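You operate a simulated robot arm through the tools that you are given. There is no shell and no other tool.

You are at the controls of a simulated two-armed robot. One attempt, no reset.

## Task
Test-run the empty line in LINE mode, then turn the selector to OFF.
Fine: start outlet, screw, spinner and feeder in that order. Where these are worked on the way, their far stop is far enough and under half their travel is too little: selector.

It is judged by the outcome, as a careful person would: the job done as asked, and still so three seconds after it is handed in. It fails if anything else is knocked over, pushed out of place, dropped, spilled or broken.

## Robot
Two 7-joint arms with two-finger parallel grippers on one trunk that stands fixed in place. Base frame: the origin is at the foot of the trunk, x ahead of it, y to its left, z up. Readings come in mm, degrees, newtons and seconds.
The left shoulder is at [20, 138, 1275], the right one opposite. With the tool pointing down near the work surface each hand reaches from about 100 to 480 mm from the base axis, measured 20 degrees to its own side. Payload 1.57 kg a hand.
The tool frame of a hand sits at the grasp point between the pads (the TCP): z along the fingers, y along the line on which they close. The tips reach 30 mm beyond it. Largest opening 80 mm; finger width 17, thickness 12; the body of the gripper, 40 by 82 mm, starts 80 mm behind the TCP.
Orientation is that of the tool frame in the base frame, as a unit quaternion [w, x, y, z]. With the fingers straight down and closing along the base's y, the tool's x points along the base's -x, its y along +y and its z along -z.

## Interface
- The arms move only by the tool jog_arm. It takes "left_moves", "right_moves" or both (then of equal length, played together; a hand with none holds still); each is a list of rows, each a list of 7 numbers: the shift along the tool's x, y, z in mm, then the turn, a rotation vector about the tool's x, y, z in degrees, then the closure, from 0 (fully open) to 1 (shut). In form: [[dx, dy, dz, ax, ay, az, hand], ...]. A call has 1 to 20 rows; each row shifts and turns the commanded pose from where the row before left it, along the tool's axes as they then stand. Each row takes 0.2 s and may step no farther than 50 mm and 8.6 degrees from the row before; otherwise, or with a gripper value out of range, the whole call is refused. Where a pose cannot be reached the arm comes as near as it can. A force on the tool above 70 N (or 10 N above the force at the start of the call, whichever is more), or a blocked arm, ends the call early, and 0.2 s more pass. Each finger travels about 45 mm/s and halts on what it meets, pressing with about 31 N; the grip force reading is that of the motor and also rises with nothing between the fingers. The clock runs only during rows and for 0.2 s after the last one: add rows that do not move to give the fingers time. The reply holds the time, the measured pose of the TCP, the force on the tool along the base axes, the opening and the grip force, in the units named above and with some noise, with the torque about the TCP (base axes, N m) and any sound that the robot's microphone picked up.
- Cameras (640 x 400 px; columns grow to the right, rows downward): "scene" is now at [165.2, 46.2, 1218.6]; the picture's right is [0.55, -0.83, 0.00], its down [-0.08, -0.05, -1.00] and it looks along [0.83, 0.55, -0.10] (base axes); focal length 214 px, centre (320, 200). "left" rides on the left gripper at [72, 7, -122] in its tool frame; the picture's right is [-0.09, 1.00, 0.00], its down [-0.84, -0.08, -0.54] and it looks along [-0.54, -0.05, 0.84] (tool axes); focal length 238 px, centre (320, 200). "right" rides on the right gripper at [72, -7, -122] in its tool frame; the picture's right is [0.09, 1.00, 0.00], its down [-0.84, 0.08, -0.54] and it looks along [-0.54, 0.05, 0.84] (tool axes); focal length 238 px, centre (320, 200). There is no depth. A picture from a camera that has moved, and an enlarged one, comes with that camera's place and axes in the base frame and with its lens. The place of the scene camera against the robot may be out by one fixed shift of up to 25 mm in any direction.
- get_image(camera): a new picture of that camera. The clock stands still meanwhile.
- lift_body(by): slides the trunk up (or, below 0, down) by that many mm; the arms and the scene camera ride with it, the base frame stays. It gives what a move gives, with no picture.
- aim_head(pan, tilt): turns the head with the scene camera to pan (to the left, within 60 degrees either way) and tilt (down, from -29 to 69), counted from straight ahead of the robot. It gives what a move gives.
- enlarge(camera, box): a new picture of the part [left, top, right, bottom] of that camera's present view, enlarged. The clock stands still meanwhile.
- hand_in(): hands the job in; it is judged then, once.

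Nothing tells you positions but the pictures and the camera data. Unless the task says otherwise, let go and move clear before handing in.

The tools are called after "Call:" as name(argument=value, ...) on one line, values as JSON. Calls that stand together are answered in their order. jog_arm: Moves the arms, as the interface text tells. Its arguments: {"type":"object","properties":{"left_moves":{"type":"array"},"right_moves":{"type":"array"}},"required":[]} The other tools are called the same way: lift_body (by) slides the trunk up or down; aim_head (pan, tilt) turns the head that bears the scene camera; get_image (camera) takes a picture; enlarge (camera, box) takes an enlarged picture of a part of a camera's view; hand_in () hands the job in.

At the start:

```text
time: 0.0
left_position: [290.7, 366.0, 1160.8]
left_tool_rot: [-0.057, -0.021, 0.998, 0.006]
left_force: [-0.5, 0.0, 0.5]
left_ft_torque: [-0.01, -0.01, 0.04]
left_opening: 79.8
left_finger_force: 0.1
right_position: [280.3, 34.7, 1173.7]
right_tool_rot: [-0.078, -0.001, 0.997, -0.003]
right_force: [0.2, 0.1, -1.4]
right_ft_torque: [-0.01, 0.0, -0.01]
right_opening: 79.8
right_finger_force: 0.0
trunk travel left (down, up): [-650.0, 590.0]
head pan, tilt: [33.4, 5.6]
```

scene: 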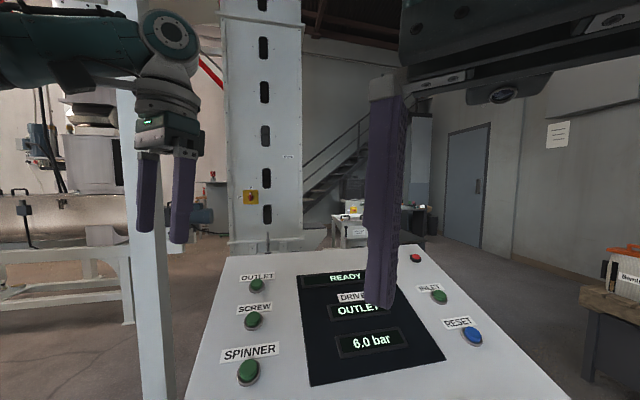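
right: 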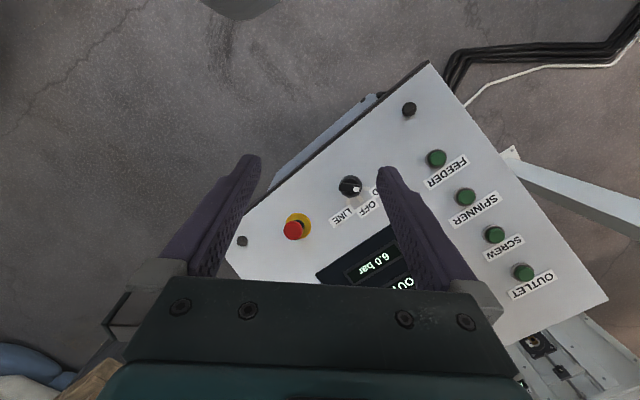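
left: 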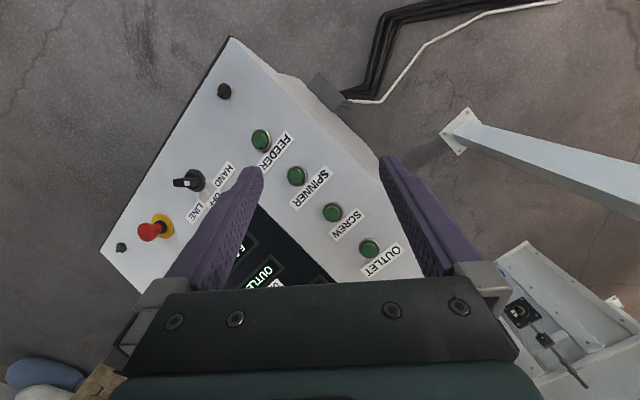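

I see a control panel below the hands with a column of green buttons (outlet, screw, spinner, feeder), a HAND/OFF/LINE selector, an emergency stop and a display. I'll tilt the head down to see the whole panel before moving.

Call:
aim_head(pan=33, tilt=50)

Call:
enlarge(camera="left", box=[80, 20, 480, 290])

Call:
enlarge(camera="right", box=[220, 50, 620, 320])

Call:
get_image(camera="scene")

```text
time: 1.1
left_position: [289.9, 367.8, 1159.2]
left_tool_rot: [-0.06, -0.023, 0.998, 0.006]
left_force: [-0.3, -0.1, -0.9]
left_ft_torque: [-0.02, 0.01, 0.0]
left_opening: 80.2
left_finger_force: 0.1
right_position: [280.0, 34.8, 1174.4]
right_tool_rot: [-0.079, -0.001, 0.997, -0.003]
right_force: [0.6, 0.2, -0.4]
right_ft_torque: [0.0, 0.03, 0.0]
right_opening: 80.0
right_finger_force: 0.0
trunk travel left (down, up): [-650.0, 590.0]
head pan, tilt: [33.0, 50.0]
```

```text
1.48 times, centred on (280, 155) of left
camera zoom: at [233.4, 369.0, 1290.0], right [0.05, 1.0, 0.0], down [0.9, -0.04, 0.44], along [0.44, -0.02, -0.9], focal length 353 px, centre (379, 267)
```

zoom: 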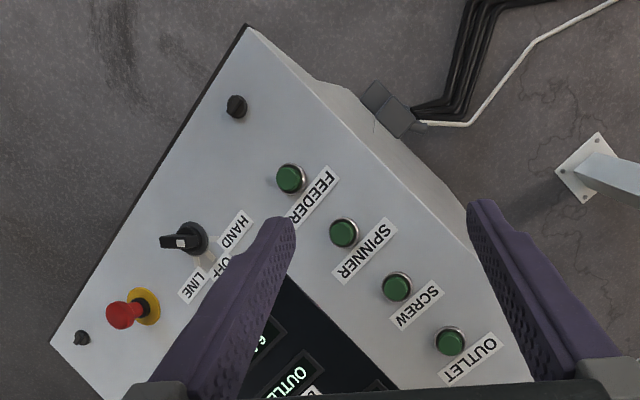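

```text
1.48 times, centred on (420, 185) of right
camera zoom: at [227.2, 29.2, 1304.3], right [-0.09, 1.0, 0.01], down [0.91, 0.08, 0.4], along [0.4, 0.05, -0.91], focal length 353 px, centre (172, 222)
```

zoom: 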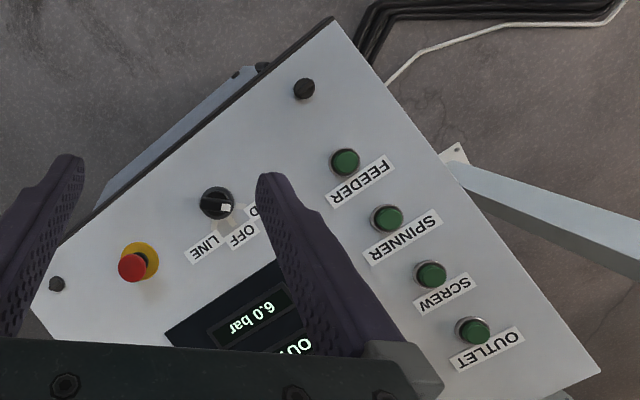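

```text
taken
camera scene: at [153.0, 37.5, 1149.6], right [0.55, -0.84, 0.0], down [-0.64, -0.42, -0.64], along [0.54, 0.35, -0.77], focal length 214 px, centre (320, 200)
```

scene: 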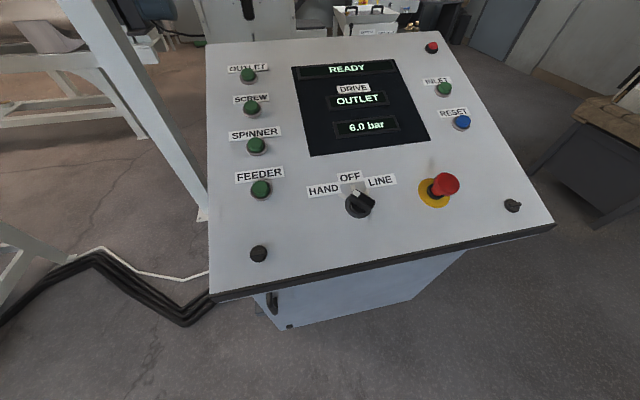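

The scene camera now shows the whole panel. I'll zoom in on the display, selector and buttons to get exact pixel positions.

Call:
enlarge(camera="scene", box=[280, 150, 480, 275])

Call:
enlarge(camera="scene", box=[280, 30, 480, 155])

Call:
enlarge(camera="scene", box=[200, 50, 360, 210])

Call:
enlarge(camera="left", box=[100, 130, 260, 260])

Call:
get_image(camera="left")

Call:
get_image(camera="right")

```text
3.20 times, centred on (380, 212) of scene
camera zoom: at [153.0, 37.5, 1149.6], right [0.55, -0.84, 0.0], down [-0.64, -0.42, -0.64], along [0.54, 0.35, -0.77], focal length 686 px, centre (128, 160)
```

zoom: 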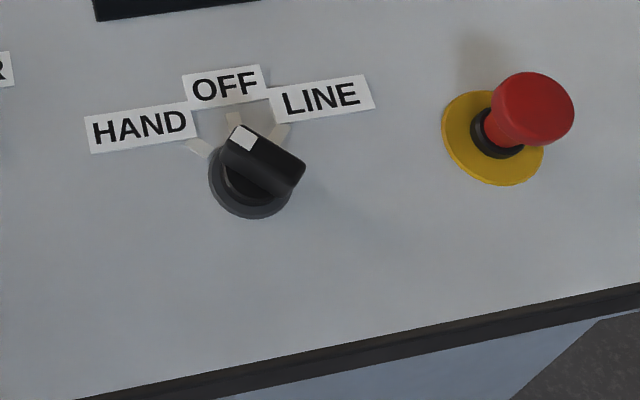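

```text
3.20 times, centred on (380, 92) of scene
camera zoom: at [153.0, 37.5, 1149.6], right [0.55, -0.84, 0.0], down [-0.64, -0.42, -0.64], along [0.54, 0.35, -0.77], focal length 686 px, centre (128, 544)
```

zoom: 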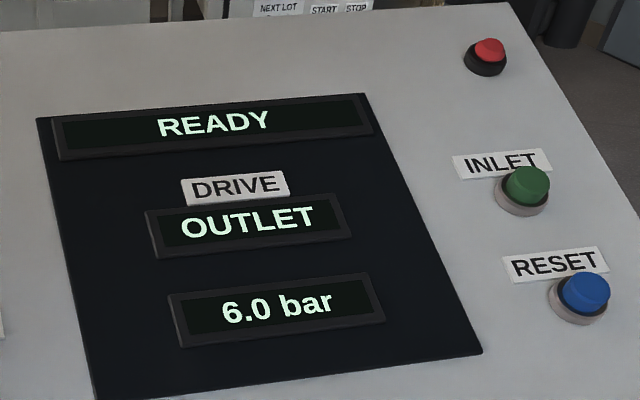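

```text
2.50 times, centred on (280, 130) of scene
camera zoom: at [153.0, 37.5, 1149.6], right [0.55, -0.84, 0.0], down [-0.64, -0.42, -0.64], along [0.54, 0.35, -0.77], focal length 536 px, centre (420, 375)
```

zoom: 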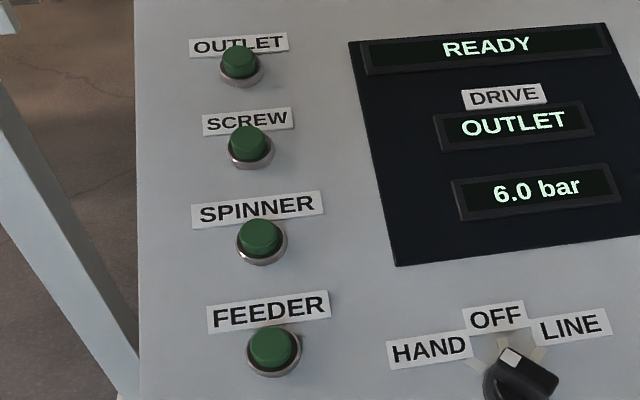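

```text
3.08 times, centred on (180, 195) of left
camera zoom: at [233.4, 369.0, 1290.0], right [0.05, 1.0, 0.0], down [0.9, -0.04, 0.44], along [0.44, -0.02, -0.9], focal length 733 px, centre (751, 215)
```

zoom: 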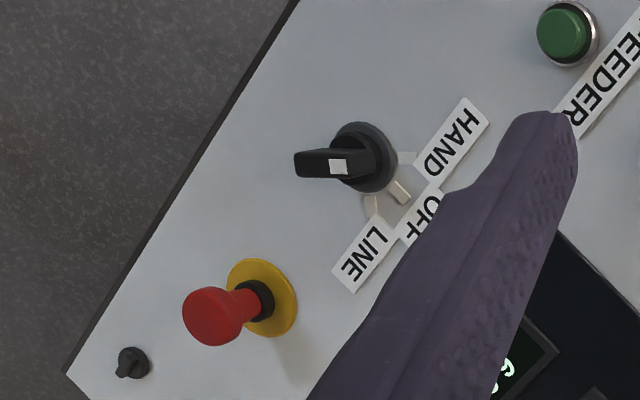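

```text
taken
camera left: at [233.4, 369.0, 1290.0], right [0.05, 1.0, 0.0], down [0.9, -0.04, 0.44], along [0.44, -0.02, -0.9], focal length 238 px, centre (320, 200)
```

left: 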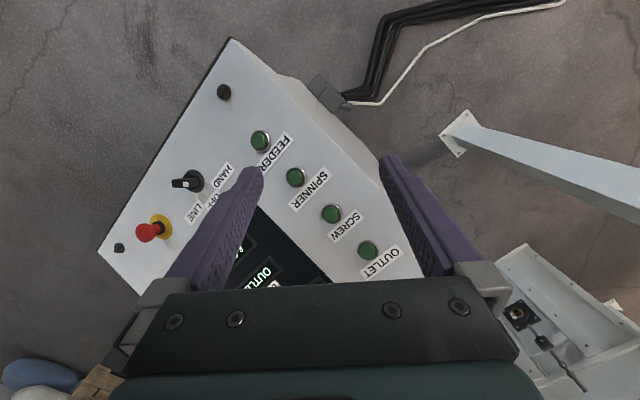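

```text
taken
camera right: at [227.2, 29.2, 1304.3], right [-0.09, 1.0, 0.01], down [0.91, 0.08, 0.4], along [0.4, 0.05, -0.91], focal length 238 px, centre (320, 200)
```

right: 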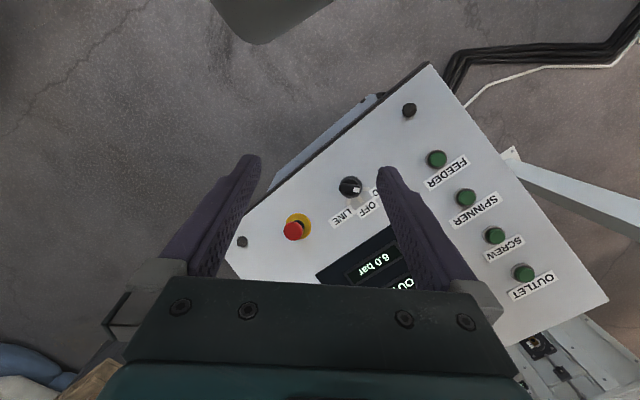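

The four start buttons come out at roughly FEEDER (316,261,866), SPINNER (377,322,895), SCREW (437,382,925), OUTLET (495,441,956), on a panel tilted about 19°. I need a better look at the selector, whose pointer may be on HAND or OFF.

Call:
enlarge(camera="right", box=[310, 150, 410, 230])

Call:
enlarge(camera="left", box=[150, 150, 250, 230])

Call:
enlarge(camera="scene", box=[300, 160, 420, 230])

```text
5.00 times, centred on (360, 190) of right
camera zoom: at [227.2, 29.2, 1304.3], right [-0.09, 1.0, 0.01], down [0.91, 0.08, 0.4], along [0.4, 0.05, -0.91], focal length 1192 px, centre (120, 250)
```

zoom: 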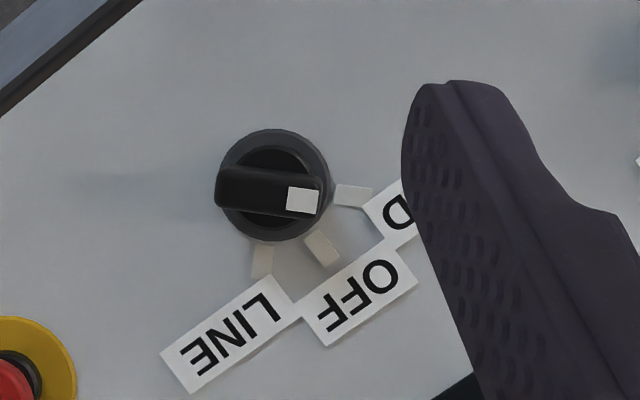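

```text
5.00 times, centred on (200, 190) of left
camera zoom: at [233.4, 369.0, 1290.0], right [0.05, 1.0, 0.0], down [0.9, -0.04, 0.44], along [0.44, -0.02, -0.9], focal length 1192 px, centre (920, 250)
```

zoom: 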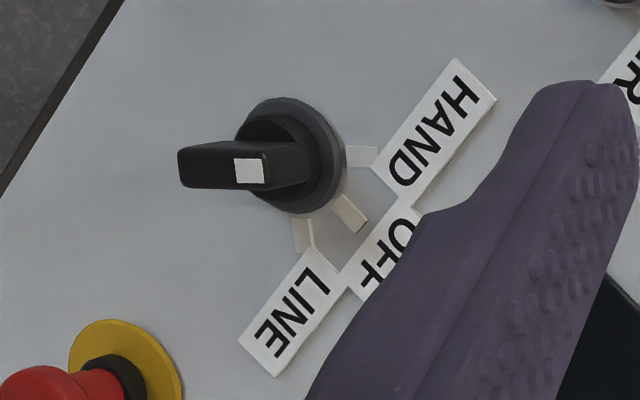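

```text
5.33 times, centred on (360, 195) of scene
camera zoom: at [153.0, 37.5, 1149.6], right [0.55, -0.84, 0.0], down [-0.64, -0.42, -0.64], along [0.54, 0.35, -0.77], focal length 1144 px, centre (107, 227)
```

zoom: 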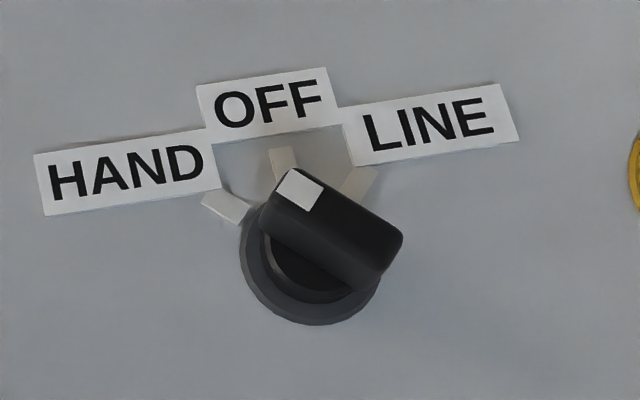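

The selector points at HAND now. OFF is 45° and LINE 90° clockwise from there, with the bar top centred near (386,102,880). I'll park the right arm out to the right and turn the left hand so it faces the panel squarely and can close across the bar.

Call:
jog_arm(left_moves=[[0, 0, 0, 0.531, -2.215, -7.227, 0], [0, 0, 0, 0.531, -2.215, -7.227, 0], [0, 0, 0, 0.531, -2.215, -7.227, 0], [0, 0, 0, 0.531, -2.215, -7.227, 0], [0, 0, 0, 0.531, -2.215, -7.227, 0], [0, 0, 0, 0.531, -2.215, -7.227, 0], [0, 0, 0, 0.531, -2.215, -7.227, 0], [0, 0, 0, 0.531, -2.215, -7.227, 0], [0, 0, 0, 0.531, -2.215, -7.227, 0], [0, 0, 0, 0.531, -2.215, -7.227, 0], [0, 0, 0, 0.531, -2.215, -7.227, 0], [0, 0, 0, 0.531, -2.215, -7.227, 0]], right_moves=[[0, -15, 0, 0, 0, 0, 0], [0, -15, 0, 0, 0, 0, 0], [0, -15, 0, 0, 0, 0, 0], [0, -15, 0, 0, 0, 0, 0], [0, -15, 0, 0, 0, 0, 0], [0, -15, 0, 0, 0, 0, 0], [0, -15, 0, 0, 0, 0, 0], [0, -15, 0, 0, 0, 0, 0], [0, -15, 0, 0, 0, 0, 0], [0, -15, 0, 0, 0, 0, 0], [0, -15, 0, 0, 0, 0, 0], [0, -15, 0, 0, 0, 0, 0]])

Call:
get_image(camera="left")

Call:
get_image(camera="scene")

```text
time: 2.7
left_position: [291.5, 386.4, 1147.8]
left_tool_rot: [0.036, -0.49, 0.871, -0.006]
left_force: [0.3, -0.3, -0.2]
left_ft_torque: [0.02, 0.01, -0.02]
left_opening: 79.9
left_finger_force: 0.1
right_position: [279.8, -66.4, 1171.9]
right_tool_rot: [-0.079, -0.002, 0.997, -0.004]
right_force: [-0.4, -0.3, 0.0]
right_ft_torque: [-0.02, 0.01, 0.01]
right_opening: 80.1
right_finger_force: 0.1
trunk travel left (down, up): [-650.0, 590.0]
head pan, tilt: [33.0, 50.0]
stopped in row 7 (left hand): the arm was blocked; the commanded pose is now the measured one
```

```text
taken
camera left: at [242.7, 324.9, 1265.6], right [-0.8, 0.6, -0.04], down [0.46, 0.66, 0.59], along [0.38, 0.46, -0.8], focal length 238 px, centre (320, 200)
```

left: 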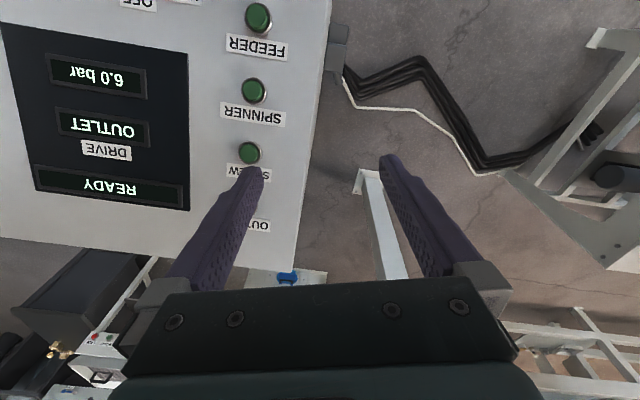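

```text
taken
camera scene: at [153.1, 37.6, 1149.6], right [0.55, -0.84, 0.0], down [-0.64, -0.42, -0.64], along [0.54, 0.35, -0.77], focal length 214 px, centre (320, 200)
```

scene: 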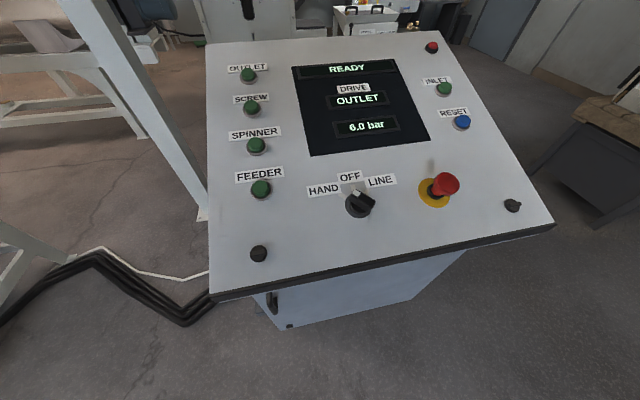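

The left wrist ran into a limit partway, at a yaw of about +31°. I'll test whether the right wrist can reach this orientation while it is clear in the air.

Call:
jog_arm(right_moves=[[0, 0, 0, 0.563, -2.442, -7.403, 0], [0, 0, 0, 0.563, -2.442, -7.403, 0], [0, 0, 0, 0.563, -2.442, -7.403, 0], [0, 0, 0, 0.563, -2.442, -7.403, 0], [0, 0, 0, 0.563, -2.442, -7.403, 0], [0, 0, 0, 0.563, -2.442, -7.403, 0], [0, 0, 0, 0.563, -2.442, -7.403, 0], [0, 0, 0, 0.563, -2.442, -7.403, 0], [0, 0, 0, 0.563, -2.442, -7.403, 0], [0, 0, 0, 0.563, -2.442, -7.403, 0], [0, 0, 0, 0.563, -2.442, -7.403, 0], [0, 0, 0, 0.563, -2.442, -7.403, 0]])

```text
time: 4.9
left_position: [292.9, 387.2, 1146.8]
left_tool_rot: [0.036, -0.49, 0.871, -0.005]
left_force: [-0.5, 0.6, 0.0]
left_ft_torque: [0.0, 0.01, 0.02]
left_opening: 79.8
left_finger_force: 0.0
right_position: [268.3, -76.1, 1133.8]
right_tool_rot: [0.053, -0.599, 0.799, -0.021]
right_force: [-0.4, -0.9, -0.2]
right_ft_torque: [0.0, 0.0, 0.02]
right_opening: 79.8
right_finger_force: 0.1
trunk travel left (down, up): [-650.0, 590.0]
head pan, tilt: [33.0, 50.0]
stopped in row 10 (right hand): the arm was blocked; the commanded pose is now the measured one
```

The right wrist got to about 74° before hitting a limit at this high pose. I'll bring the right hand down above the selector, where the wrist has more room, and try again.

Call:
jog_arm(right_moves=[[-20.3, -3.8, 20.35, 0, 0, 0, 0], [-20.3, -3.8, 20.35, 0, 0, 0, 0], [-20.3, -3.8, 20.35, 0, 0, 0, 0], [-20.3, -3.8, 20.35, 0, 0, 0, 0], [-20.3, -3.8, 20.35, 0, 0, 0, 0], [-20.3, -3.8, 20.35, 0, 0, 0, 0], [-20.3, -3.8, 20.35, 0, 0, 0, 0], [-20.3, -3.8, 20.35, 0, 0, 0, 0]])

Call:
get_image(camera="scene")

Call:
get_image(camera="right")

```text
time: 6.7
left_position: [293.4, 386.1, 1148.3]
left_tool_rot: [0.037, -0.489, 0.871, -0.005]
left_force: [-0.6, 0.5, 0.2]
left_ft_torque: [-0.03, -0.01, -0.03]
left_opening: 80.1
left_finger_force: 0.0
right_position: [345.1, 50.6, 1009.3]
right_tool_rot: [0.054, -0.599, 0.799, -0.021]
right_force: [0.1, 0.7, -0.6]
right_ft_torque: [-0.01, 0.01, 0.02]
right_opening: 79.9
right_finger_force: 0.0
right hand out of reach, approached as far as the arm can: row 7, 8
trunk travel left (down, up): [-650.0, 590.0]
head pan, tilt: [33.0, 50.0]
```

```text
taken
camera scene: at [153.0, 37.5, 1149.6], right [0.55, -0.84, 0.0], down [-0.64, -0.42, -0.64], along [0.54, 0.35, -0.77], focal length 214 px, centre (320, 200)
```

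scene: 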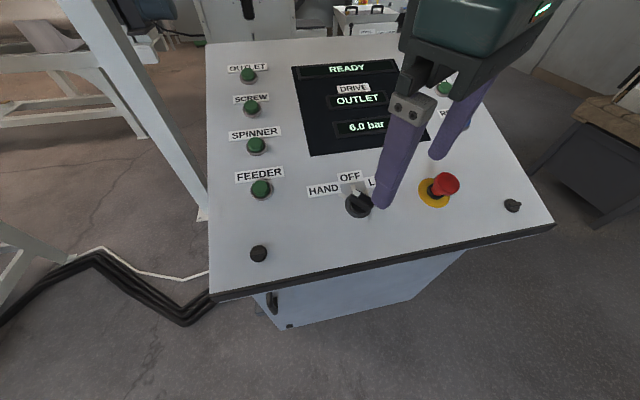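

```text
taken
camera right: at [317.5, -24.1, 1126.5], right [-0.98, 0.19, -0.11], down [0.1, 0.81, 0.58], along [0.2, 0.56, -0.81], focal length 238 px, centre (320, 200)
```

right: 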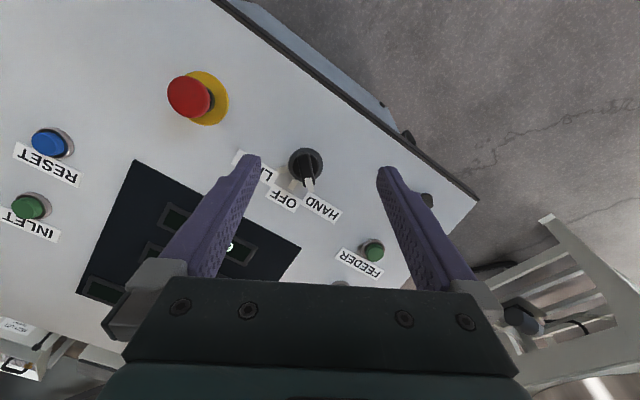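

The reach runs out at this shoulder height. I'll pull both hands back off the panel footprint and then lower the trunk, so the shoulders are nearer level with the wrists and the arms reach farther.

Call:
jog_arm(left_moves=[[-0.8, 12.2, -0.5, 0, 0, 6.2, 0], [-0.8, 12.2, -0.5, 0, 0, 6.2, 0], [-0.8, 12.2, -0.5, 0, 0, 6.2, 0], [-0.8, 12.2, -0.5, 0, 0, 6.2, 0], [-0.8, 12.2, -0.5, 0, 0, 6.2, 0]], right_moves=[[25.4, 10.4, -18.7, 0, 0, 0, 0], [25.4, 10.4, -18.7, 0, 0, 0, 0], [25.4, 10.4, -18.7, 0, 0, 0, 0], [25.4, 10.4, -18.7, 0, 0, 0, 0], [25.4, 10.4, -18.7, 0, 0, 0, 0]])

Call:
get_image(camera="scene")

```text
time: 7.9
left_position: [252.1, 429.8, 1150.2]
left_tool_rot: [0.039, -0.238, 0.971, 0.004]
left_force: [-0.1, -0.4, -0.4]
left_ft_torque: [0.01, -0.03, 0.0]
left_opening: 80.0
left_finger_force: 0.0
right_position: [249.0, -60.1, 1088.1]
right_tool_rot: [0.054, -0.6, 0.798, -0.021]
right_force: [-0.6, 0.1, 0.7]
right_ft_torque: [0.03, 0.01, 0.03]
right_opening: 79.9
right_finger_force: 0.1
trunk travel left (down, up): [-650.0, 590.0]
head pan, tilt: [33.0, 50.0]
```

```text
taken
camera scene: at [153.0, 37.5, 1149.5], right [0.55, -0.84, 0.0], down [-0.64, -0.42, -0.64], along [0.54, 0.35, -0.77], focal length 214 px, centre (320, 200)
```

scene: 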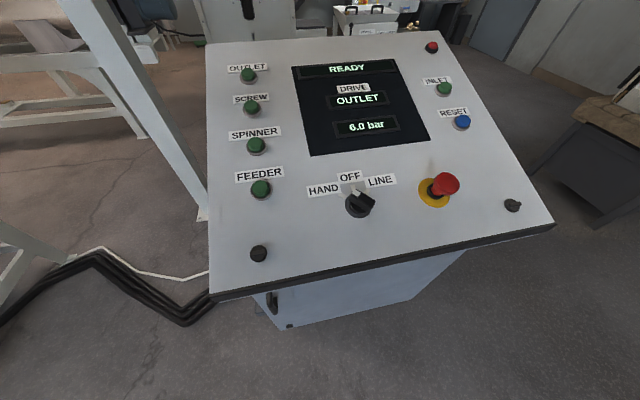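

Both hands are clear of the panel now, so I'll lower the trunk 150 mm.

Call:
lift_body(by=-150)

Call:
get_image(camera="scene")

```text
time: 9.7
left_position: [252.4, 429.8, 998.5]
left_tool_rot: [0.038, -0.24, 0.97, 0.004]
left_force: [-0.8, -0.1, 0.9]
left_ft_torque: [-0.01, 0.0, -0.04]
left_opening: 80.0
left_finger_force: 0.0
right_position: [248.9, -60.7, 938.8]
right_tool_rot: [0.055, -0.598, 0.799, -0.022]
right_force: [-0.9, -0.2, -0.2]
right_ft_torque: [0.0, 0.0, -0.01]
right_opening: 79.7
right_finger_force: 0.0
trunk travel left (down, up): [-500.0, 740.0]
head pan, tilt: [33.0, 50.0]
```

```text
taken
camera scene: at [153.1, 37.5, 999.6], right [0.55, -0.84, 0.0], down [-0.64, -0.42, -0.64], along [0.54, 0.35, -0.77], focal length 214 px, centre (320, 200)
```

scene: 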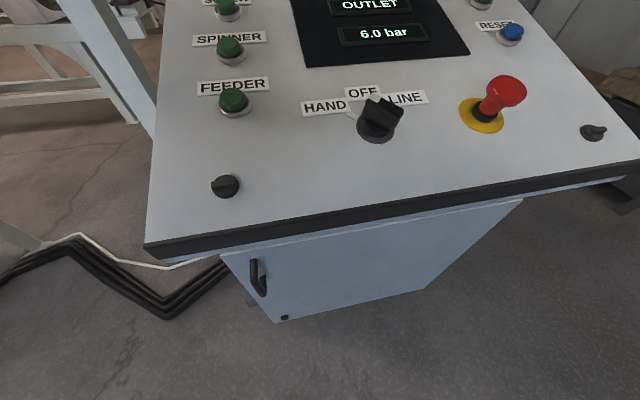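

With the trunk lower, I'll raise the right hand slightly, carry it over the selector and finish turning it square to the panel.

Call:
jog_arm(right_moves=[[-1.8, -2.9, -29.8, 0, 0, 0, 0], [-1.8, -2.9, -29.8, 0, 0, 0, 0], [-23.1, -9.5, 3.5, 0, 0, 0, 0], [-23.1, -9.5, 3.5, 0, 0, 0, 0], [-23.1, -9.5, 3.5, 0, 0, 0, 0], [-23.1, -9.5, 3.5, 0, 0, 0, 0], [-23.1, -9.5, 3.5, 0, 0, 0, 0], [-23.1, -9.5, 3.5, 0, 0, 0, 0], [-23.1, -9.5, 3.5, 0, 0, 0, 0]])

```text
time: 11.7
left_position: [252.4, 429.4, 998.5]
left_tool_rot: [0.037, -0.239, 0.97, 0.006]
left_force: [-0.7, -0.7, 0.5]
left_ft_torque: [0.0, -0.04, 0.01]
left_opening: 80.3
left_finger_force: 0.1
right_position: [333.2, 43.8, 990.6]
right_tool_rot: [0.052, -0.599, 0.799, -0.019]
right_force: [0.1, 0.9, -0.5]
right_ft_torque: [-0.01, -0.01, 0.01]
right_opening: 80.3
right_finger_force: 0.1
right hand out of reach, approached as far as the arm can: row 8, 9
trunk travel left (down, up): [-500.0, 740.0]
head pan, tilt: [33.0, 50.0]
```

The right arm can't cross that far, so the left arm will do everything. I'll park the right arm away to the right, then bring the left hand over the selector.

Call:
jog_arm(right_moves=[[24.7, 8.7, -5.2, 0, 0, 0, 0], [24.7, 8.7, -5.2, 0, 0, 0, 0], [24.7, 8.7, -5.2, 0, 0, 0, 0], [24.7, 8.7, -5.2, 0, 0, 0, 0], [24.7, 8.7, -5.2, 0, 0, 0, 0], [24.7, 8.7, -5.2, 0, 0, 0, 0], [24.7, 8.7, -5.2, 0, 0, 0, 0], [20, 0, 0, 0, 0, 0, 0], [20, 0, 0, 0, 0, 0, 0], [20, 0, 0, 0, 0, 0, 0], [0, 0, 0, 0, 0, 0, 0], [0, 0, 0, 0, 0, 0, 0], [0, 0, 0, 0, 0, 0, 0], [0, 0, 0, 0, 0, 0, 0], [0, 0, 0, 0, 0, 0, 0], [0, 0, 0, 0, 0, 0, 0]], left_moves=[[0, 0, 0, 0, 0, 0, 0], [0, 0, 0, 0, 0, 0, 0], [0, 0, 0, 0, 0, 0, 0], [0, 0, 0, 0, 0, 0, 0], [6.2, -29.6, -1.3, 0, 0, 0, 0], [6.2, -29.6, -1.3, 0, 0, 0, 0], [6.2, -29.6, -1.3, 0, 0, 0, 0], [6.2, -29.6, -1.3, 0, 0, 0, 0], [6.2, -29.6, -1.3, 0, 0, 0, 0], [6.2, -29.6, -1.3, 0, 0, 0, 0], [6.2, -29.6, -1.3, 0, 0, 0, 0], [6.2, -29.6, -1.3, 0, 0, 0, 0], [6.2, -29.6, -1.3, 0, 0, 0, 0], [6.2, -29.6, -1.3, 0, 0, 0, 0], [6.2, -29.6, -1.3, 0, 0, 0, 0], [6.2, -29.6, -1.3, 0, 0, 0, 0]])

Call:
get_image(camera="left")

Call:
get_image(camera="scene")

```text
time: 13.1
left_position: [268.9, 396.4, 1001.3]
left_tool_rot: [0.027, -0.303, 0.953, -0.013]
left_force: [-0.3, 0.1, -0.4]
left_ft_torque: [-0.03, 0.0, 0.01]
left_opening: 79.9
left_finger_force: 0.1
right_position: [226.6, -102.4, 972.0]
right_tool_rot: [-0.033, -0.602, 0.796, -0.048]
right_force: [-0.6, 0.5, -0.2]
right_ft_torque: [-0.02, -0.01, -0.02]
right_opening: 80.0
right_finger_force: 0.1
trunk travel left (down, up): [-500.0, 740.0]
head pan, tilt: [33.0, 50.0]
stopped in row 7 (right hand): the arm was blocked; the commanded pose is now the measured one
```

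```text
taken
camera left: at [201.0, 361.1, 1120.9], right [-0.5, 0.87, -0.04], down [0.69, 0.43, 0.58], along [0.52, 0.26, -0.81], focal length 238 px, centre (320, 200)
```

left: 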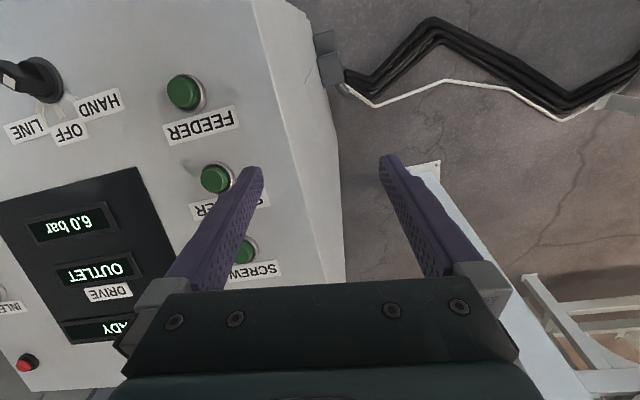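

```text
taken
camera scene: at [153.0, 37.6, 999.6], right [0.55, -0.84, 0.0], down [-0.64, -0.42, -0.64], along [0.54, 0.35, -0.77], focal length 214 px, centre (320, 200)
```

scene: 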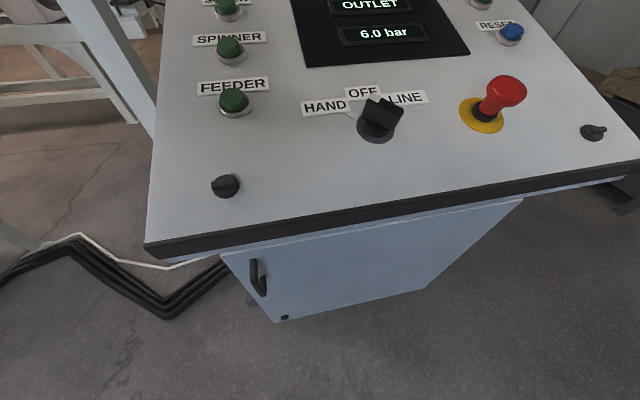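

The right arm stopped on a wrist limit, so I'll undo its yaw and then continue parking it.

Call:
jog_arm(right_moves=[[0, 0, 0, 0, 0, 8, 0], [0, 0, 0, 0, 0, 8, 0], [0, 0, 0, 0, 0, 8, 0], [0, 0, 0, 0, 0, 8, 0], [0, 0, 0, 0, 0, 8, 0], [0, 0, 0, 0, 0, 8, 0], [0, 0, 0, 0, 0, 8, 0], [0, 0, 0, 0, 0, 8, 0], [0, 0, 0, 0, 0, 8, 0], [0, -15, 0, 0, 0, 0, 0], [0, -15, 0, 0, 0, 0, 0], [0, -15, 0, 0, 0, 0, 0], [0, -15, 0, 0, 0, 0, 0], [0, -15, 0, 0, 0, 0, 0], [0, -15, 0, 0, 0, 0, 0]])

```text
time: 16.5
left_position: [269.4, 397.0, 1002.5]
left_tool_rot: [0.027, -0.302, 0.953, -0.013]
left_force: [0.1, -1.0, 0.7]
left_ft_torque: [0.01, -0.02, 0.01]
left_opening: 79.9
left_finger_force: 0.2
right_position: [212.2, -198.5, 961.1]
right_tool_rot: [-0.048, -0.033, 0.994, -0.092]
right_force: [-0.5, 0.1, -0.5]
right_ft_torque: [0.01, 0.01, 0.03]
right_opening: 80.0
right_finger_force: 0.0
trunk travel left (down, up): [-500.0, 740.0]
head pan, tilt: [33.0, 50.0]
stopped in row 15 (right hand): the arm was blocked; the commanded pose is now the measured one
```

The right arm is parked clear, ahead and to the right. Now I'll undo the left hand's yaw and bring it over the selector.

Call:
jog_arm(left_moves=[[0, 0, 0, 0, 0, 7, 0], [0, 0, 0, 0, 0, 7, 0], [0, 0, 0, 0, 0, 7, 0], [0, 0, 0, 0, 0, 7, 0], [0, 0, 0, 0, 0, 7, 0], [-6.75, -26.4, -0.5, 0, 0, 0, 0], [-6.75, -26.4, -0.5, 0, 0, 0, 0], [-6.75, -26.4, -0.5, 0, 0, 0, 0], [-6.75, -26.4, -0.5, 0, 0, 0, 0], [-6.75, -26.4, -0.5, 0, 0, 0, 0], [-6.75, -26.4, -0.5, 0, 0, 0, 0], [-6.75, -26.4, -0.5, 0, 0, 0, 0], [-6.75, -26.4, -0.5, 0, 0, 0, 0], [-6.75, -26.4, -0.5, 0, 0, 0, 0], [-6.75, -26.4, -0.5, 0, 0, 0, 0], [-6.75, -26.4, -0.5, 0, 0, 0, 0], [-6.75, -26.4, -0.5, 0, 0, 0, 0]])

Call:
get_image(camera="left")

Call:
get_image(camera="scene")

```text
time: 18.3
left_position: [294.2, 349.8, 997.6]
left_tool_rot: [0.001, -0.081, 0.996, -0.033]
left_force: [0.0, -0.3, 0.3]
left_ft_torque: [0.01, 0.01, 0.01]
left_opening: 79.8
left_finger_force: 0.1
right_position: [213.2, -198.3, 961.0]
right_tool_rot: [-0.049, -0.033, 0.994, -0.092]
right_force: [0.6, -0.1, -0.8]
right_ft_torque: [0.0, -0.03, 0.0]
right_opening: 80.0
right_finger_force: 0.1
trunk travel left (down, up): [-500.0, 740.0]
head pan, tilt: [33.0, 50.0]
stopped in row 8 (left hand): the arm was blocked; the commanded pose is now the measured one
```

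```text
taken
camera left: at [221.0, 352.0, 1120.5], right [-0.07, 1.0, -0.07], down [0.84, 0.09, 0.54], along [0.55, -0.02, -0.84], focal length 238 px, centre (320, 200)
```

left: 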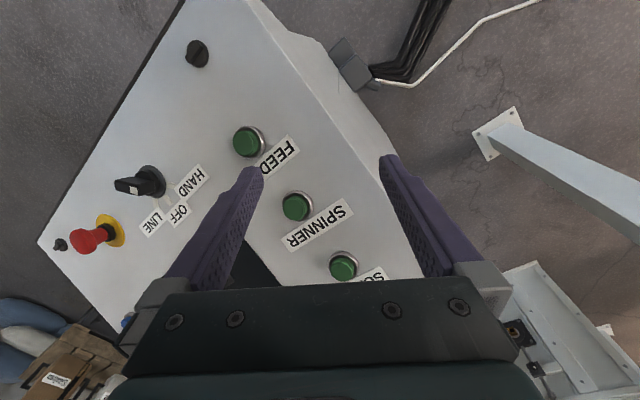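

```text
taken
camera scene: at [152.9, 37.5, 999.6], right [0.55, -0.84, 0.0], down [-0.64, -0.42, -0.64], along [0.54, 0.35, -0.77], focal length 214 px, centre (320, 200)
```

scene: 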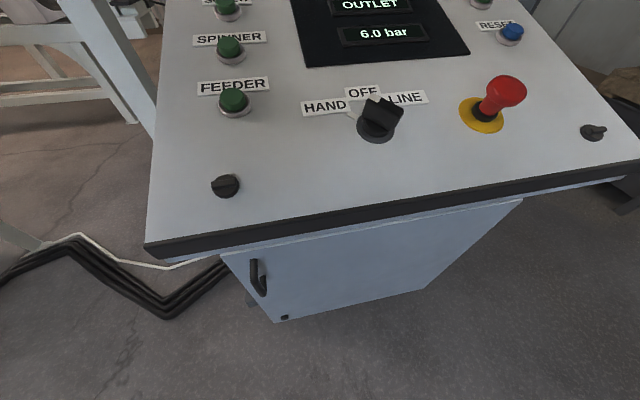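

The arm locks up whenever the hand is high relative to the shoulder, so lowering the trunk made things worse. I'll raise it back by 150 mm and bring the hand down relative to the shoulder before moving sideways.

Call:
lift_body(by=150)

Call:
jog_arm(left_moves=[[0, 0, 25, 0, 0, 0, 0], [0, 0, 25, 0, 0, 0, 0], [0, 0, 25, 0, 0, 0, 0], [0, 0, 25, 0, 0, 0, 0], [0, 0, 20, 0, 0, 0, 0]])

```text
time: 20.0
left_position: [293.9, 349.4, 1148.3]
left_tool_rot: [0.0, -0.08, 0.996, -0.033]
left_force: [-0.2, 0.1, 0.5]
left_ft_torque: [-0.01, 0.03, 0.03]
left_opening: 80.2
left_finger_force: 0.1
right_position: [212.7, -198.3, 1111.6]
right_tool_rot: [-0.049, -0.033, 0.994, -0.091]
right_force: [0.0, 0.4, 1.0]
right_ft_torque: [-0.01, -0.01, -0.01]
right_opening: 79.9
right_finger_force: 0.0
trunk travel left (down, up): [-650.0, 590.0]
head pan, tilt: [33.0, 50.0]
```

```text
time: 21.2
left_position: [293.8, 340.9, 1028.0]
left_tool_rot: [0.001, -0.081, 0.996, -0.033]
left_force: [1.0, 0.0, -0.4]
left_ft_torque: [-0.01, 0.01, -0.02]
left_opening: 80.0
left_finger_force: 0.0
right_position: [212.3, -198.1, 1111.2]
right_tool_rot: [-0.049, -0.034, 0.994, -0.09]
right_force: [-0.6, 0.8, 1.5]
right_ft_torque: [-0.02, 0.01, 0.04]
right_opening: 80.0
right_finger_force: 0.0
trunk travel left (down, up): [-650.0, 590.0]
head pan, tilt: [33.0, 50.0]
```

That moved freely. Next I'll carry the left hand across to hover over the selector.

Call:
jog_arm(left_moves=[[-2.3, -27, 5.6, 0, 0, 0, 0], [-2.3, -27, 5.6, 0, 0, 0, 0], [-2.3, -27, 5.6, 0, 0, 0, 0], [-2.3, -27, 5.6, 0, 0, 0, 0], [-2.3, -27, 5.6, 0, 0, 0, 0], [-2.3, -27, 5.6, 0, 0, 0, 0], [-2.3, -27, 5.6, 0, 0, 0, 0], [-2.3, -27, 5.6, 0, 0, 0, 0], [-2.3, -27, 5.6, 0, 0, 0, 0], [-2.3, -27, 5.6, 0, 0, 0, 0]])

Call:
get_image(camera="left")

Call:
get_image(camera="scene")

```text
time: 23.4
left_position: [358.8, 74.9, 993.2]
left_tool_rot: [0.001, -0.081, 0.996, -0.034]
left_force: [0.0, 0.0, 0.4]
left_ft_torque: [-0.01, -0.02, -0.02]
left_opening: 80.2
left_finger_force: 0.0
right_position: [212.7, -198.1, 1111.3]
right_tool_rot: [-0.049, -0.033, 0.994, -0.092]
right_force: [-0.2, -0.7, 0.9]
right_ft_torque: [-0.01, 0.0, 0.04]
right_opening: 79.8
right_finger_force: 0.1
trunk travel left (down, up): [-650.0, 590.0]
head pan, tilt: [33.0, 50.0]
```

```text
taken
camera left: at [287.5, 78.2, 1114.6], right [-0.07, 1.0, -0.07], down [0.83, 0.09, 0.54], along [0.55, -0.02, -0.84], focal length 238 px, centre (320, 200)
```

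left: 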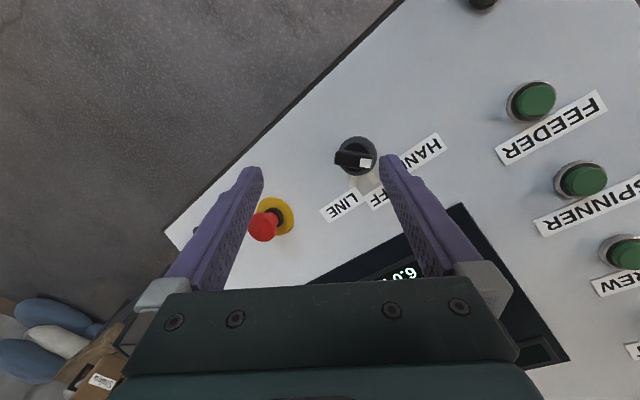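

```text
taken
camera scene: at [153.0, 37.5, 1149.6], right [0.55, -0.84, 0.0], down [-0.64, -0.42, -0.64], along [0.54, 0.35, -0.77], focal length 214 px, centre (320, 200)
```

scene: 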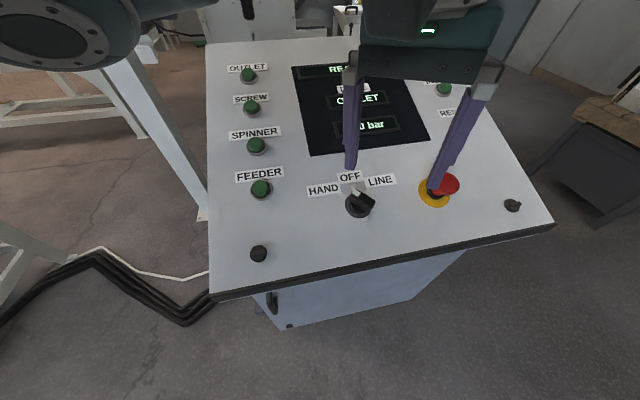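

The hand is right above the selector and moving freely. I'll turn it to close across the bar, square to the panel.

Call:
jog_arm(left_moves=[[0, 0, 0, -0.125, -2.407, -7.895, 0], [0, 0, 0, -0.125, -2.407, -7.895, 0], [0, 0, 0, -0.125, -2.407, -7.895, 0], [0, 0, 0, -0.125, -2.407, -7.895, 0], [0, 0, 0, -0.125, -2.407, -7.895, 0], [0, 0, 0, -0.125, -2.407, -7.895, 0], [0, 0, 0, -0.125, -2.407, -7.895, 0], [0, 0, 0, -0.125, -2.407, -7.895, 0], [0, 0, 0, -0.125, -2.407, -7.895, 0], [0, 0, 0, -0.125, -2.407, -7.895, 0]])

Call:
get_image(camera="left")

Call:
get_image(camera="scene")

```text
time: 25.6
left_position: [359.9, 75.8, 990.5]
left_tool_rot: [0.171, -0.696, 0.697, 0.0]
left_force: [0.2, -0.1, 0.1]
left_ft_torque: [-0.04, -0.01, -0.02]
left_opening: 80.0
left_finger_force: 0.1
right_position: [212.8, -198.9, 1110.3]
right_tool_rot: [-0.048, -0.034, 0.994, -0.091]
right_force: [-0.6, -0.8, 0.2]
right_ft_torque: [-0.04, 0.02, 0.05]
right_opening: 80.0
right_finger_force: 0.1
trunk travel left (down, up): [-650.0, 590.0]
head pan, tilt: [33.0, 50.0]
```

```text
taken
camera left: at [327.3, -23.3, 1087.5], right [-0.97, 0.12, -0.21], down [-0.08, 0.68, 0.73], along [0.23, 0.72, -0.65], focal length 238 px, centre (320, 200)
```

left: 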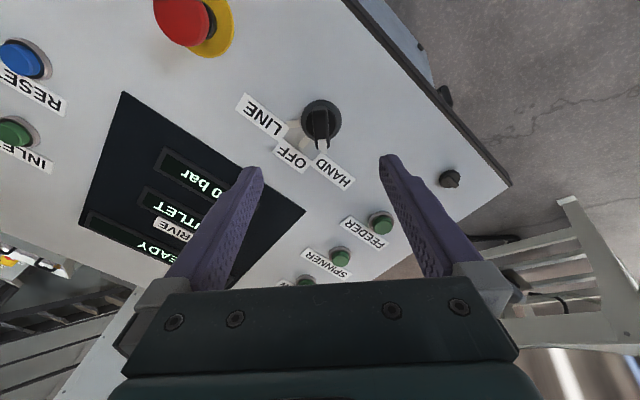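

```text
taken
camera scene: at [153.0, 37.5, 1149.6], right [0.55, -0.84, 0.0], down [-0.64, -0.42, -0.64], along [0.54, 0.35, -0.77], focal length 214 px, centre (320, 200)
```

scene: 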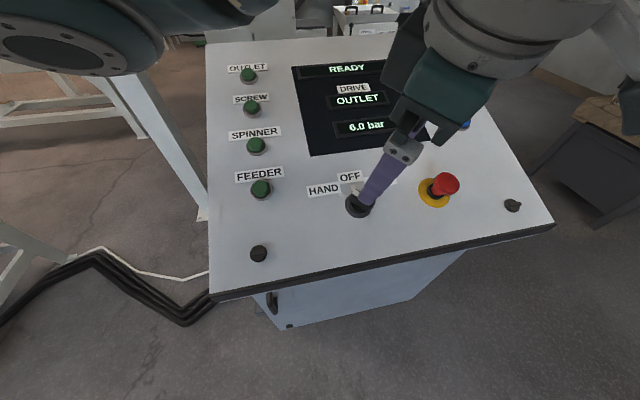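

Orientation reached. I'll check the selector's position from this close view.

Call:
enlarge(camera="left", box=[270, 70, 370, 190])

```text
3.33 times, centred on (320, 130) of left
camera zoom: at [327.3, -23.3, 1087.5], right [-0.97, 0.12, -0.21], down [-0.08, 0.68, 0.73], along [0.23, 0.72, -0.65], focal length 794 px, centre (320, 433)
```

zoom: 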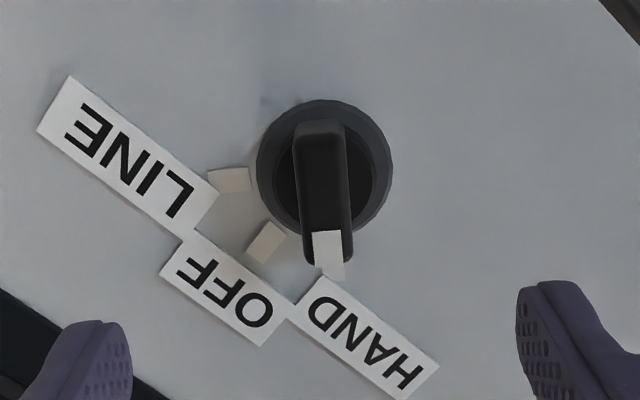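

The bar centre is at about (386,101,880) and lines up with the hand's axis. I'll descend so the fingertips straddle the top of the bar, still open.

Call:
jog_arm(left_moves=[[0.6, 0.4, 23, 0, 0, 0, 0], [0.6, 0.4, 23, 0, 0, 0, 0], [0.7, 0.4, 23, 0, 0, 0, 0], [0.7, 0.3, 15, 0, 0, 0, 0], [0, 0, 10, 0, 0, 0, 0], [0, 0, 8, 0, 0, 0, 0]])

Call:
get_image(camera="left")

Call:
enlarge(camera="scene", box=[280, 100, 480, 240])

```text
time: 27.0
left_position: [381.3, 96.7, 893.8]
left_tool_rot: [0.171, -0.695, 0.699, -0.001]
left_force: [-0.1, 0.1, 0.1]
left_ft_torque: [0.01, -0.01, 0.02]
left_opening: 80.3
left_finger_force: 0.0
right_position: [212.0, -197.1, 1111.6]
right_tool_rot: [-0.049, -0.033, 0.994, -0.091]
right_force: [-0.2, 1.1, 0.9]
right_ft_torque: [0.0, 0.04, -0.01]
right_opening: 80.1
right_finger_force: 0.1
trunk travel left (down, up): [-650.0, 590.0]
head pan, tilt: [33.0, 50.0]
```

```text
taken
camera left: at [349.0, -2.4, 990.4], right [-0.97, 0.12, -0.21], down [-0.07, 0.68, 0.73], along [0.24, 0.72, -0.65], focal length 238 px, centre (320, 200)
```

left: 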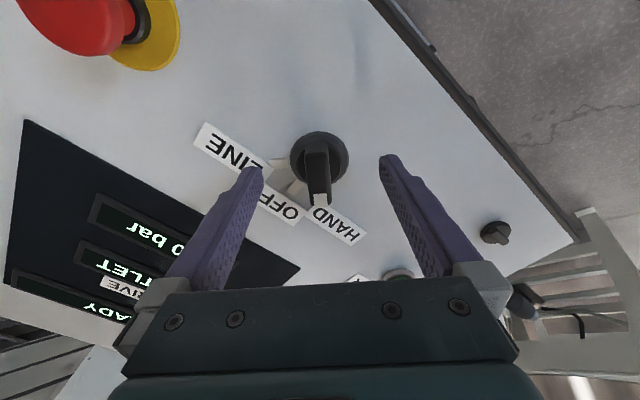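

```text
2.86 times, centred on (380, 170) of scene
camera zoom: at [153.0, 37.5, 1149.6], right [0.55, -0.84, 0.0], down [-0.64, -0.42, -0.64], along [0.54, 0.35, -0.77], focal length 613 px, centre (149, 286)
```

zoom: 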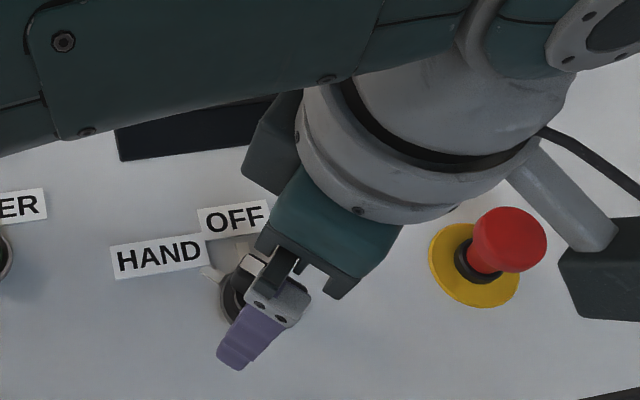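

No contact so far and the bar looks centred between the fingers. I'll zoom in to confirm before closing.

Call:
enlarge(camera="left", box=[240, 110, 400, 230])

```text
3.33 times, centred on (320, 170) of left
camera zoom: at [349.0, -2.4, 990.4], right [-0.97, 0.12, -0.21], down [-0.07, 0.68, 0.73], along [0.24, 0.72, -0.65], focal length 794 px, centre (320, 300)
```

zoom: 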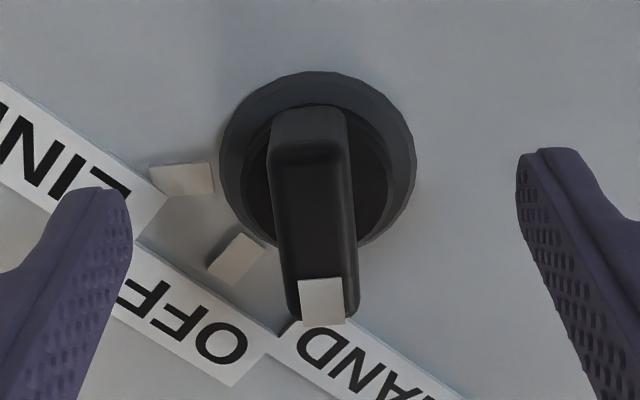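

The bar is centred and the tips clear the barrel below it. Closing on the bar.

Call:
jog_arm(left_moves=[[-1, 0, 0, 0, 0, 0, 1], [0, 0, 0, 0, 0, 0, 1], [0, 0, 0, 0, 0, 0, 1], [0, 0, 0, 0, 0, 0, 1], [0, 0, 0, 0, 0, 0, 1], [0, 0, 0, 0, 0, 0, 1]])

Call:
enlarge(camera="left", box=[240, 110, 400, 230])

```text
time: 28.4
left_position: [383.4, 97.3, 894.2]
left_tool_rot: [0.171, -0.695, 0.698, -0.001]
left_force: [4.0, -0.1, 0.8]
left_ft_torque: [-0.19, 0.26, 0.03]
left_opening: 15.9
left_finger_force: 31.7
right_position: [212.9, -196.9, 1111.0]
right_tool_rot: [-0.048, -0.033, 0.994, -0.091]
right_force: [0.1, 0.1, -0.9]
right_ft_torque: [-0.01, -0.01, 0.01]
right_opening: 80.0
right_finger_force: 0.0
trunk travel left (down, up): [-650.0, 590.0]
head pan, tilt: [33.0, 50.0]
```

```text
3.33 times, centred on (320, 170) of left
camera zoom: at [350.1, -1.3, 990.9], right [-0.97, 0.12, -0.22], down [-0.08, 0.68, 0.73], along [0.24, 0.72, -0.65], focal length 794 px, centre (320, 300)
```

zoom: 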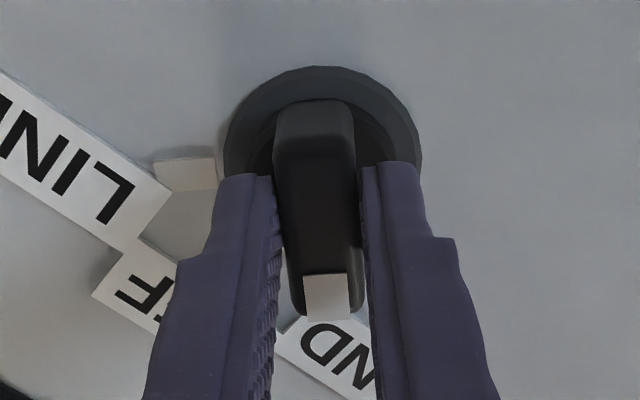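

Gripped with a 15.9 mm opening. I'll turn it clockwise, first 45° to see how it responds.

Call:
jog_arm(left_moves=[[0, 0, 0, 0, 0, 7.5, 1], [0, 0, 0, 0, 0, 7.5, 1], [0, 0, 0, 0, 0, 7.5, 1], [0, 0, 0, 0, 0, 7.5, 1], [0, 0, 0, 0, 0, 7.5, 1], [0, 0, 0, 0, 0, 7.5, 1]])

Call:
get_image(camera="left")

```text
time: 29.8
left_position: [381.6, 98.9, 892.9]
left_tool_rot: [0.158, -0.373, 0.912, 0.067]
left_force: [-14.9, 1.6, 19.3]
left_ft_torque: [0.04, -0.03, 0.08]
left_opening: 15.7
left_finger_force: 31.4
right_position: [211.3, -197.7, 1111.7]
right_tool_rot: [-0.049, -0.033, 0.994, -0.091]
right_force: [0.5, 0.8, 0.1]
right_ft_torque: [-0.01, 0.0, 0.01]
right_opening: 79.7
right_finger_force: 0.1
trunk travel left (down, up): [-650.0, 590.0]
head pan, tilt: [33.0, 50.0]
```

```text
taken
camera left: at [300.5, 26.4, 984.4], right [-0.64, 0.77, 0.03], down [0.49, 0.37, 0.79], along [0.6, 0.52, -0.61], focal length 238 px, centre (320, 200)
```

left: 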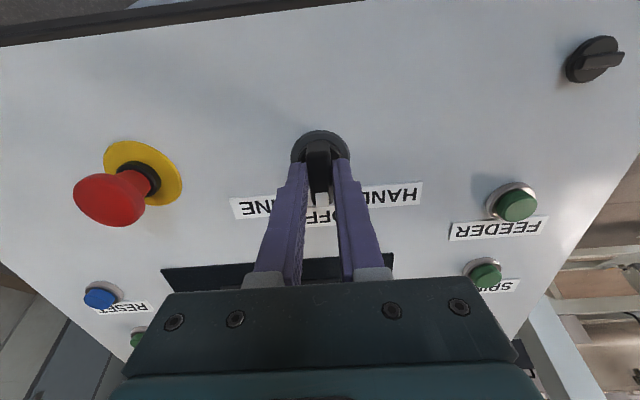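

The selector followed to OFF, but the tips press slightly on the barrel. I'll ease off a little and carry on to LINE.

Call:
jog_arm(left_moves=[[0, 1, -1.5, 0, 0, 0, 1], [0, 0, 0, 0, 0, 7.5, 1], [0, 0, 0, 0, 0, 7.5, 1], [0, 0, 0, 0, 0, 7.5, 1], [0, 0, 0, 0, 0, 7.5, 1], [0, 0, 0, 0, 0, 7.5, 1], [0, 0, 0, 0, 0, 7.5, 1], [0, 0, 0, 0, 0, 0, 1]])

Call:
get_image(camera="left")

Call:
get_image(camera="scene")

```text
time: 31.6
left_position: [381.1, 101.4, 894.9]
left_tool_rot: [0.119, 0.002, 0.985, 0.122]
left_force: [-0.6, 6.8, -15.6]
left_ft_torque: [-0.38, 0.03, 0.32]
left_opening: 15.6
left_finger_force: 31.2
right_position: [211.8, -197.8, 1110.8]
right_tool_rot: [-0.049, -0.033, 0.994, -0.091]
right_force: [-0.7, 0.2, 0.1]
right_ft_torque: [-0.01, -0.03, 0.0]
right_opening: 80.2
right_finger_force: 0.1
trunk travel left (down, up): [-650.0, 590.0]
head pan, tilt: [33.0, 50.0]
```

```text
taken
camera left: at [282.6, 79.9, 994.2], right [0.07, 0.96, 0.26], down [0.69, -0.23, 0.69], along [0.72, 0.13, -0.68], focal length 238 px, centre (320, 200)
```

left: 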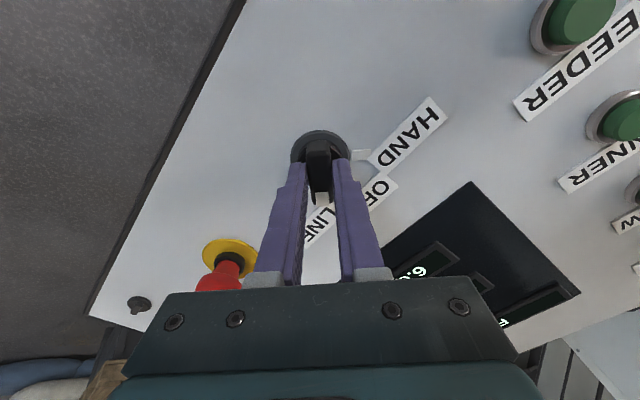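

```text
taken
camera scene: at [152.0, 38.4, 1149.4], right [0.55, -0.84, 0.0], down [-0.64, -0.42, -0.64], along [0.54, 0.35, -0.77], focal length 214 px, centre (320, 200)
```

scene: 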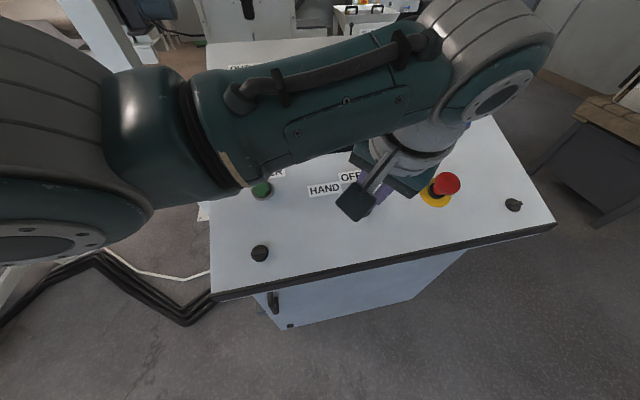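

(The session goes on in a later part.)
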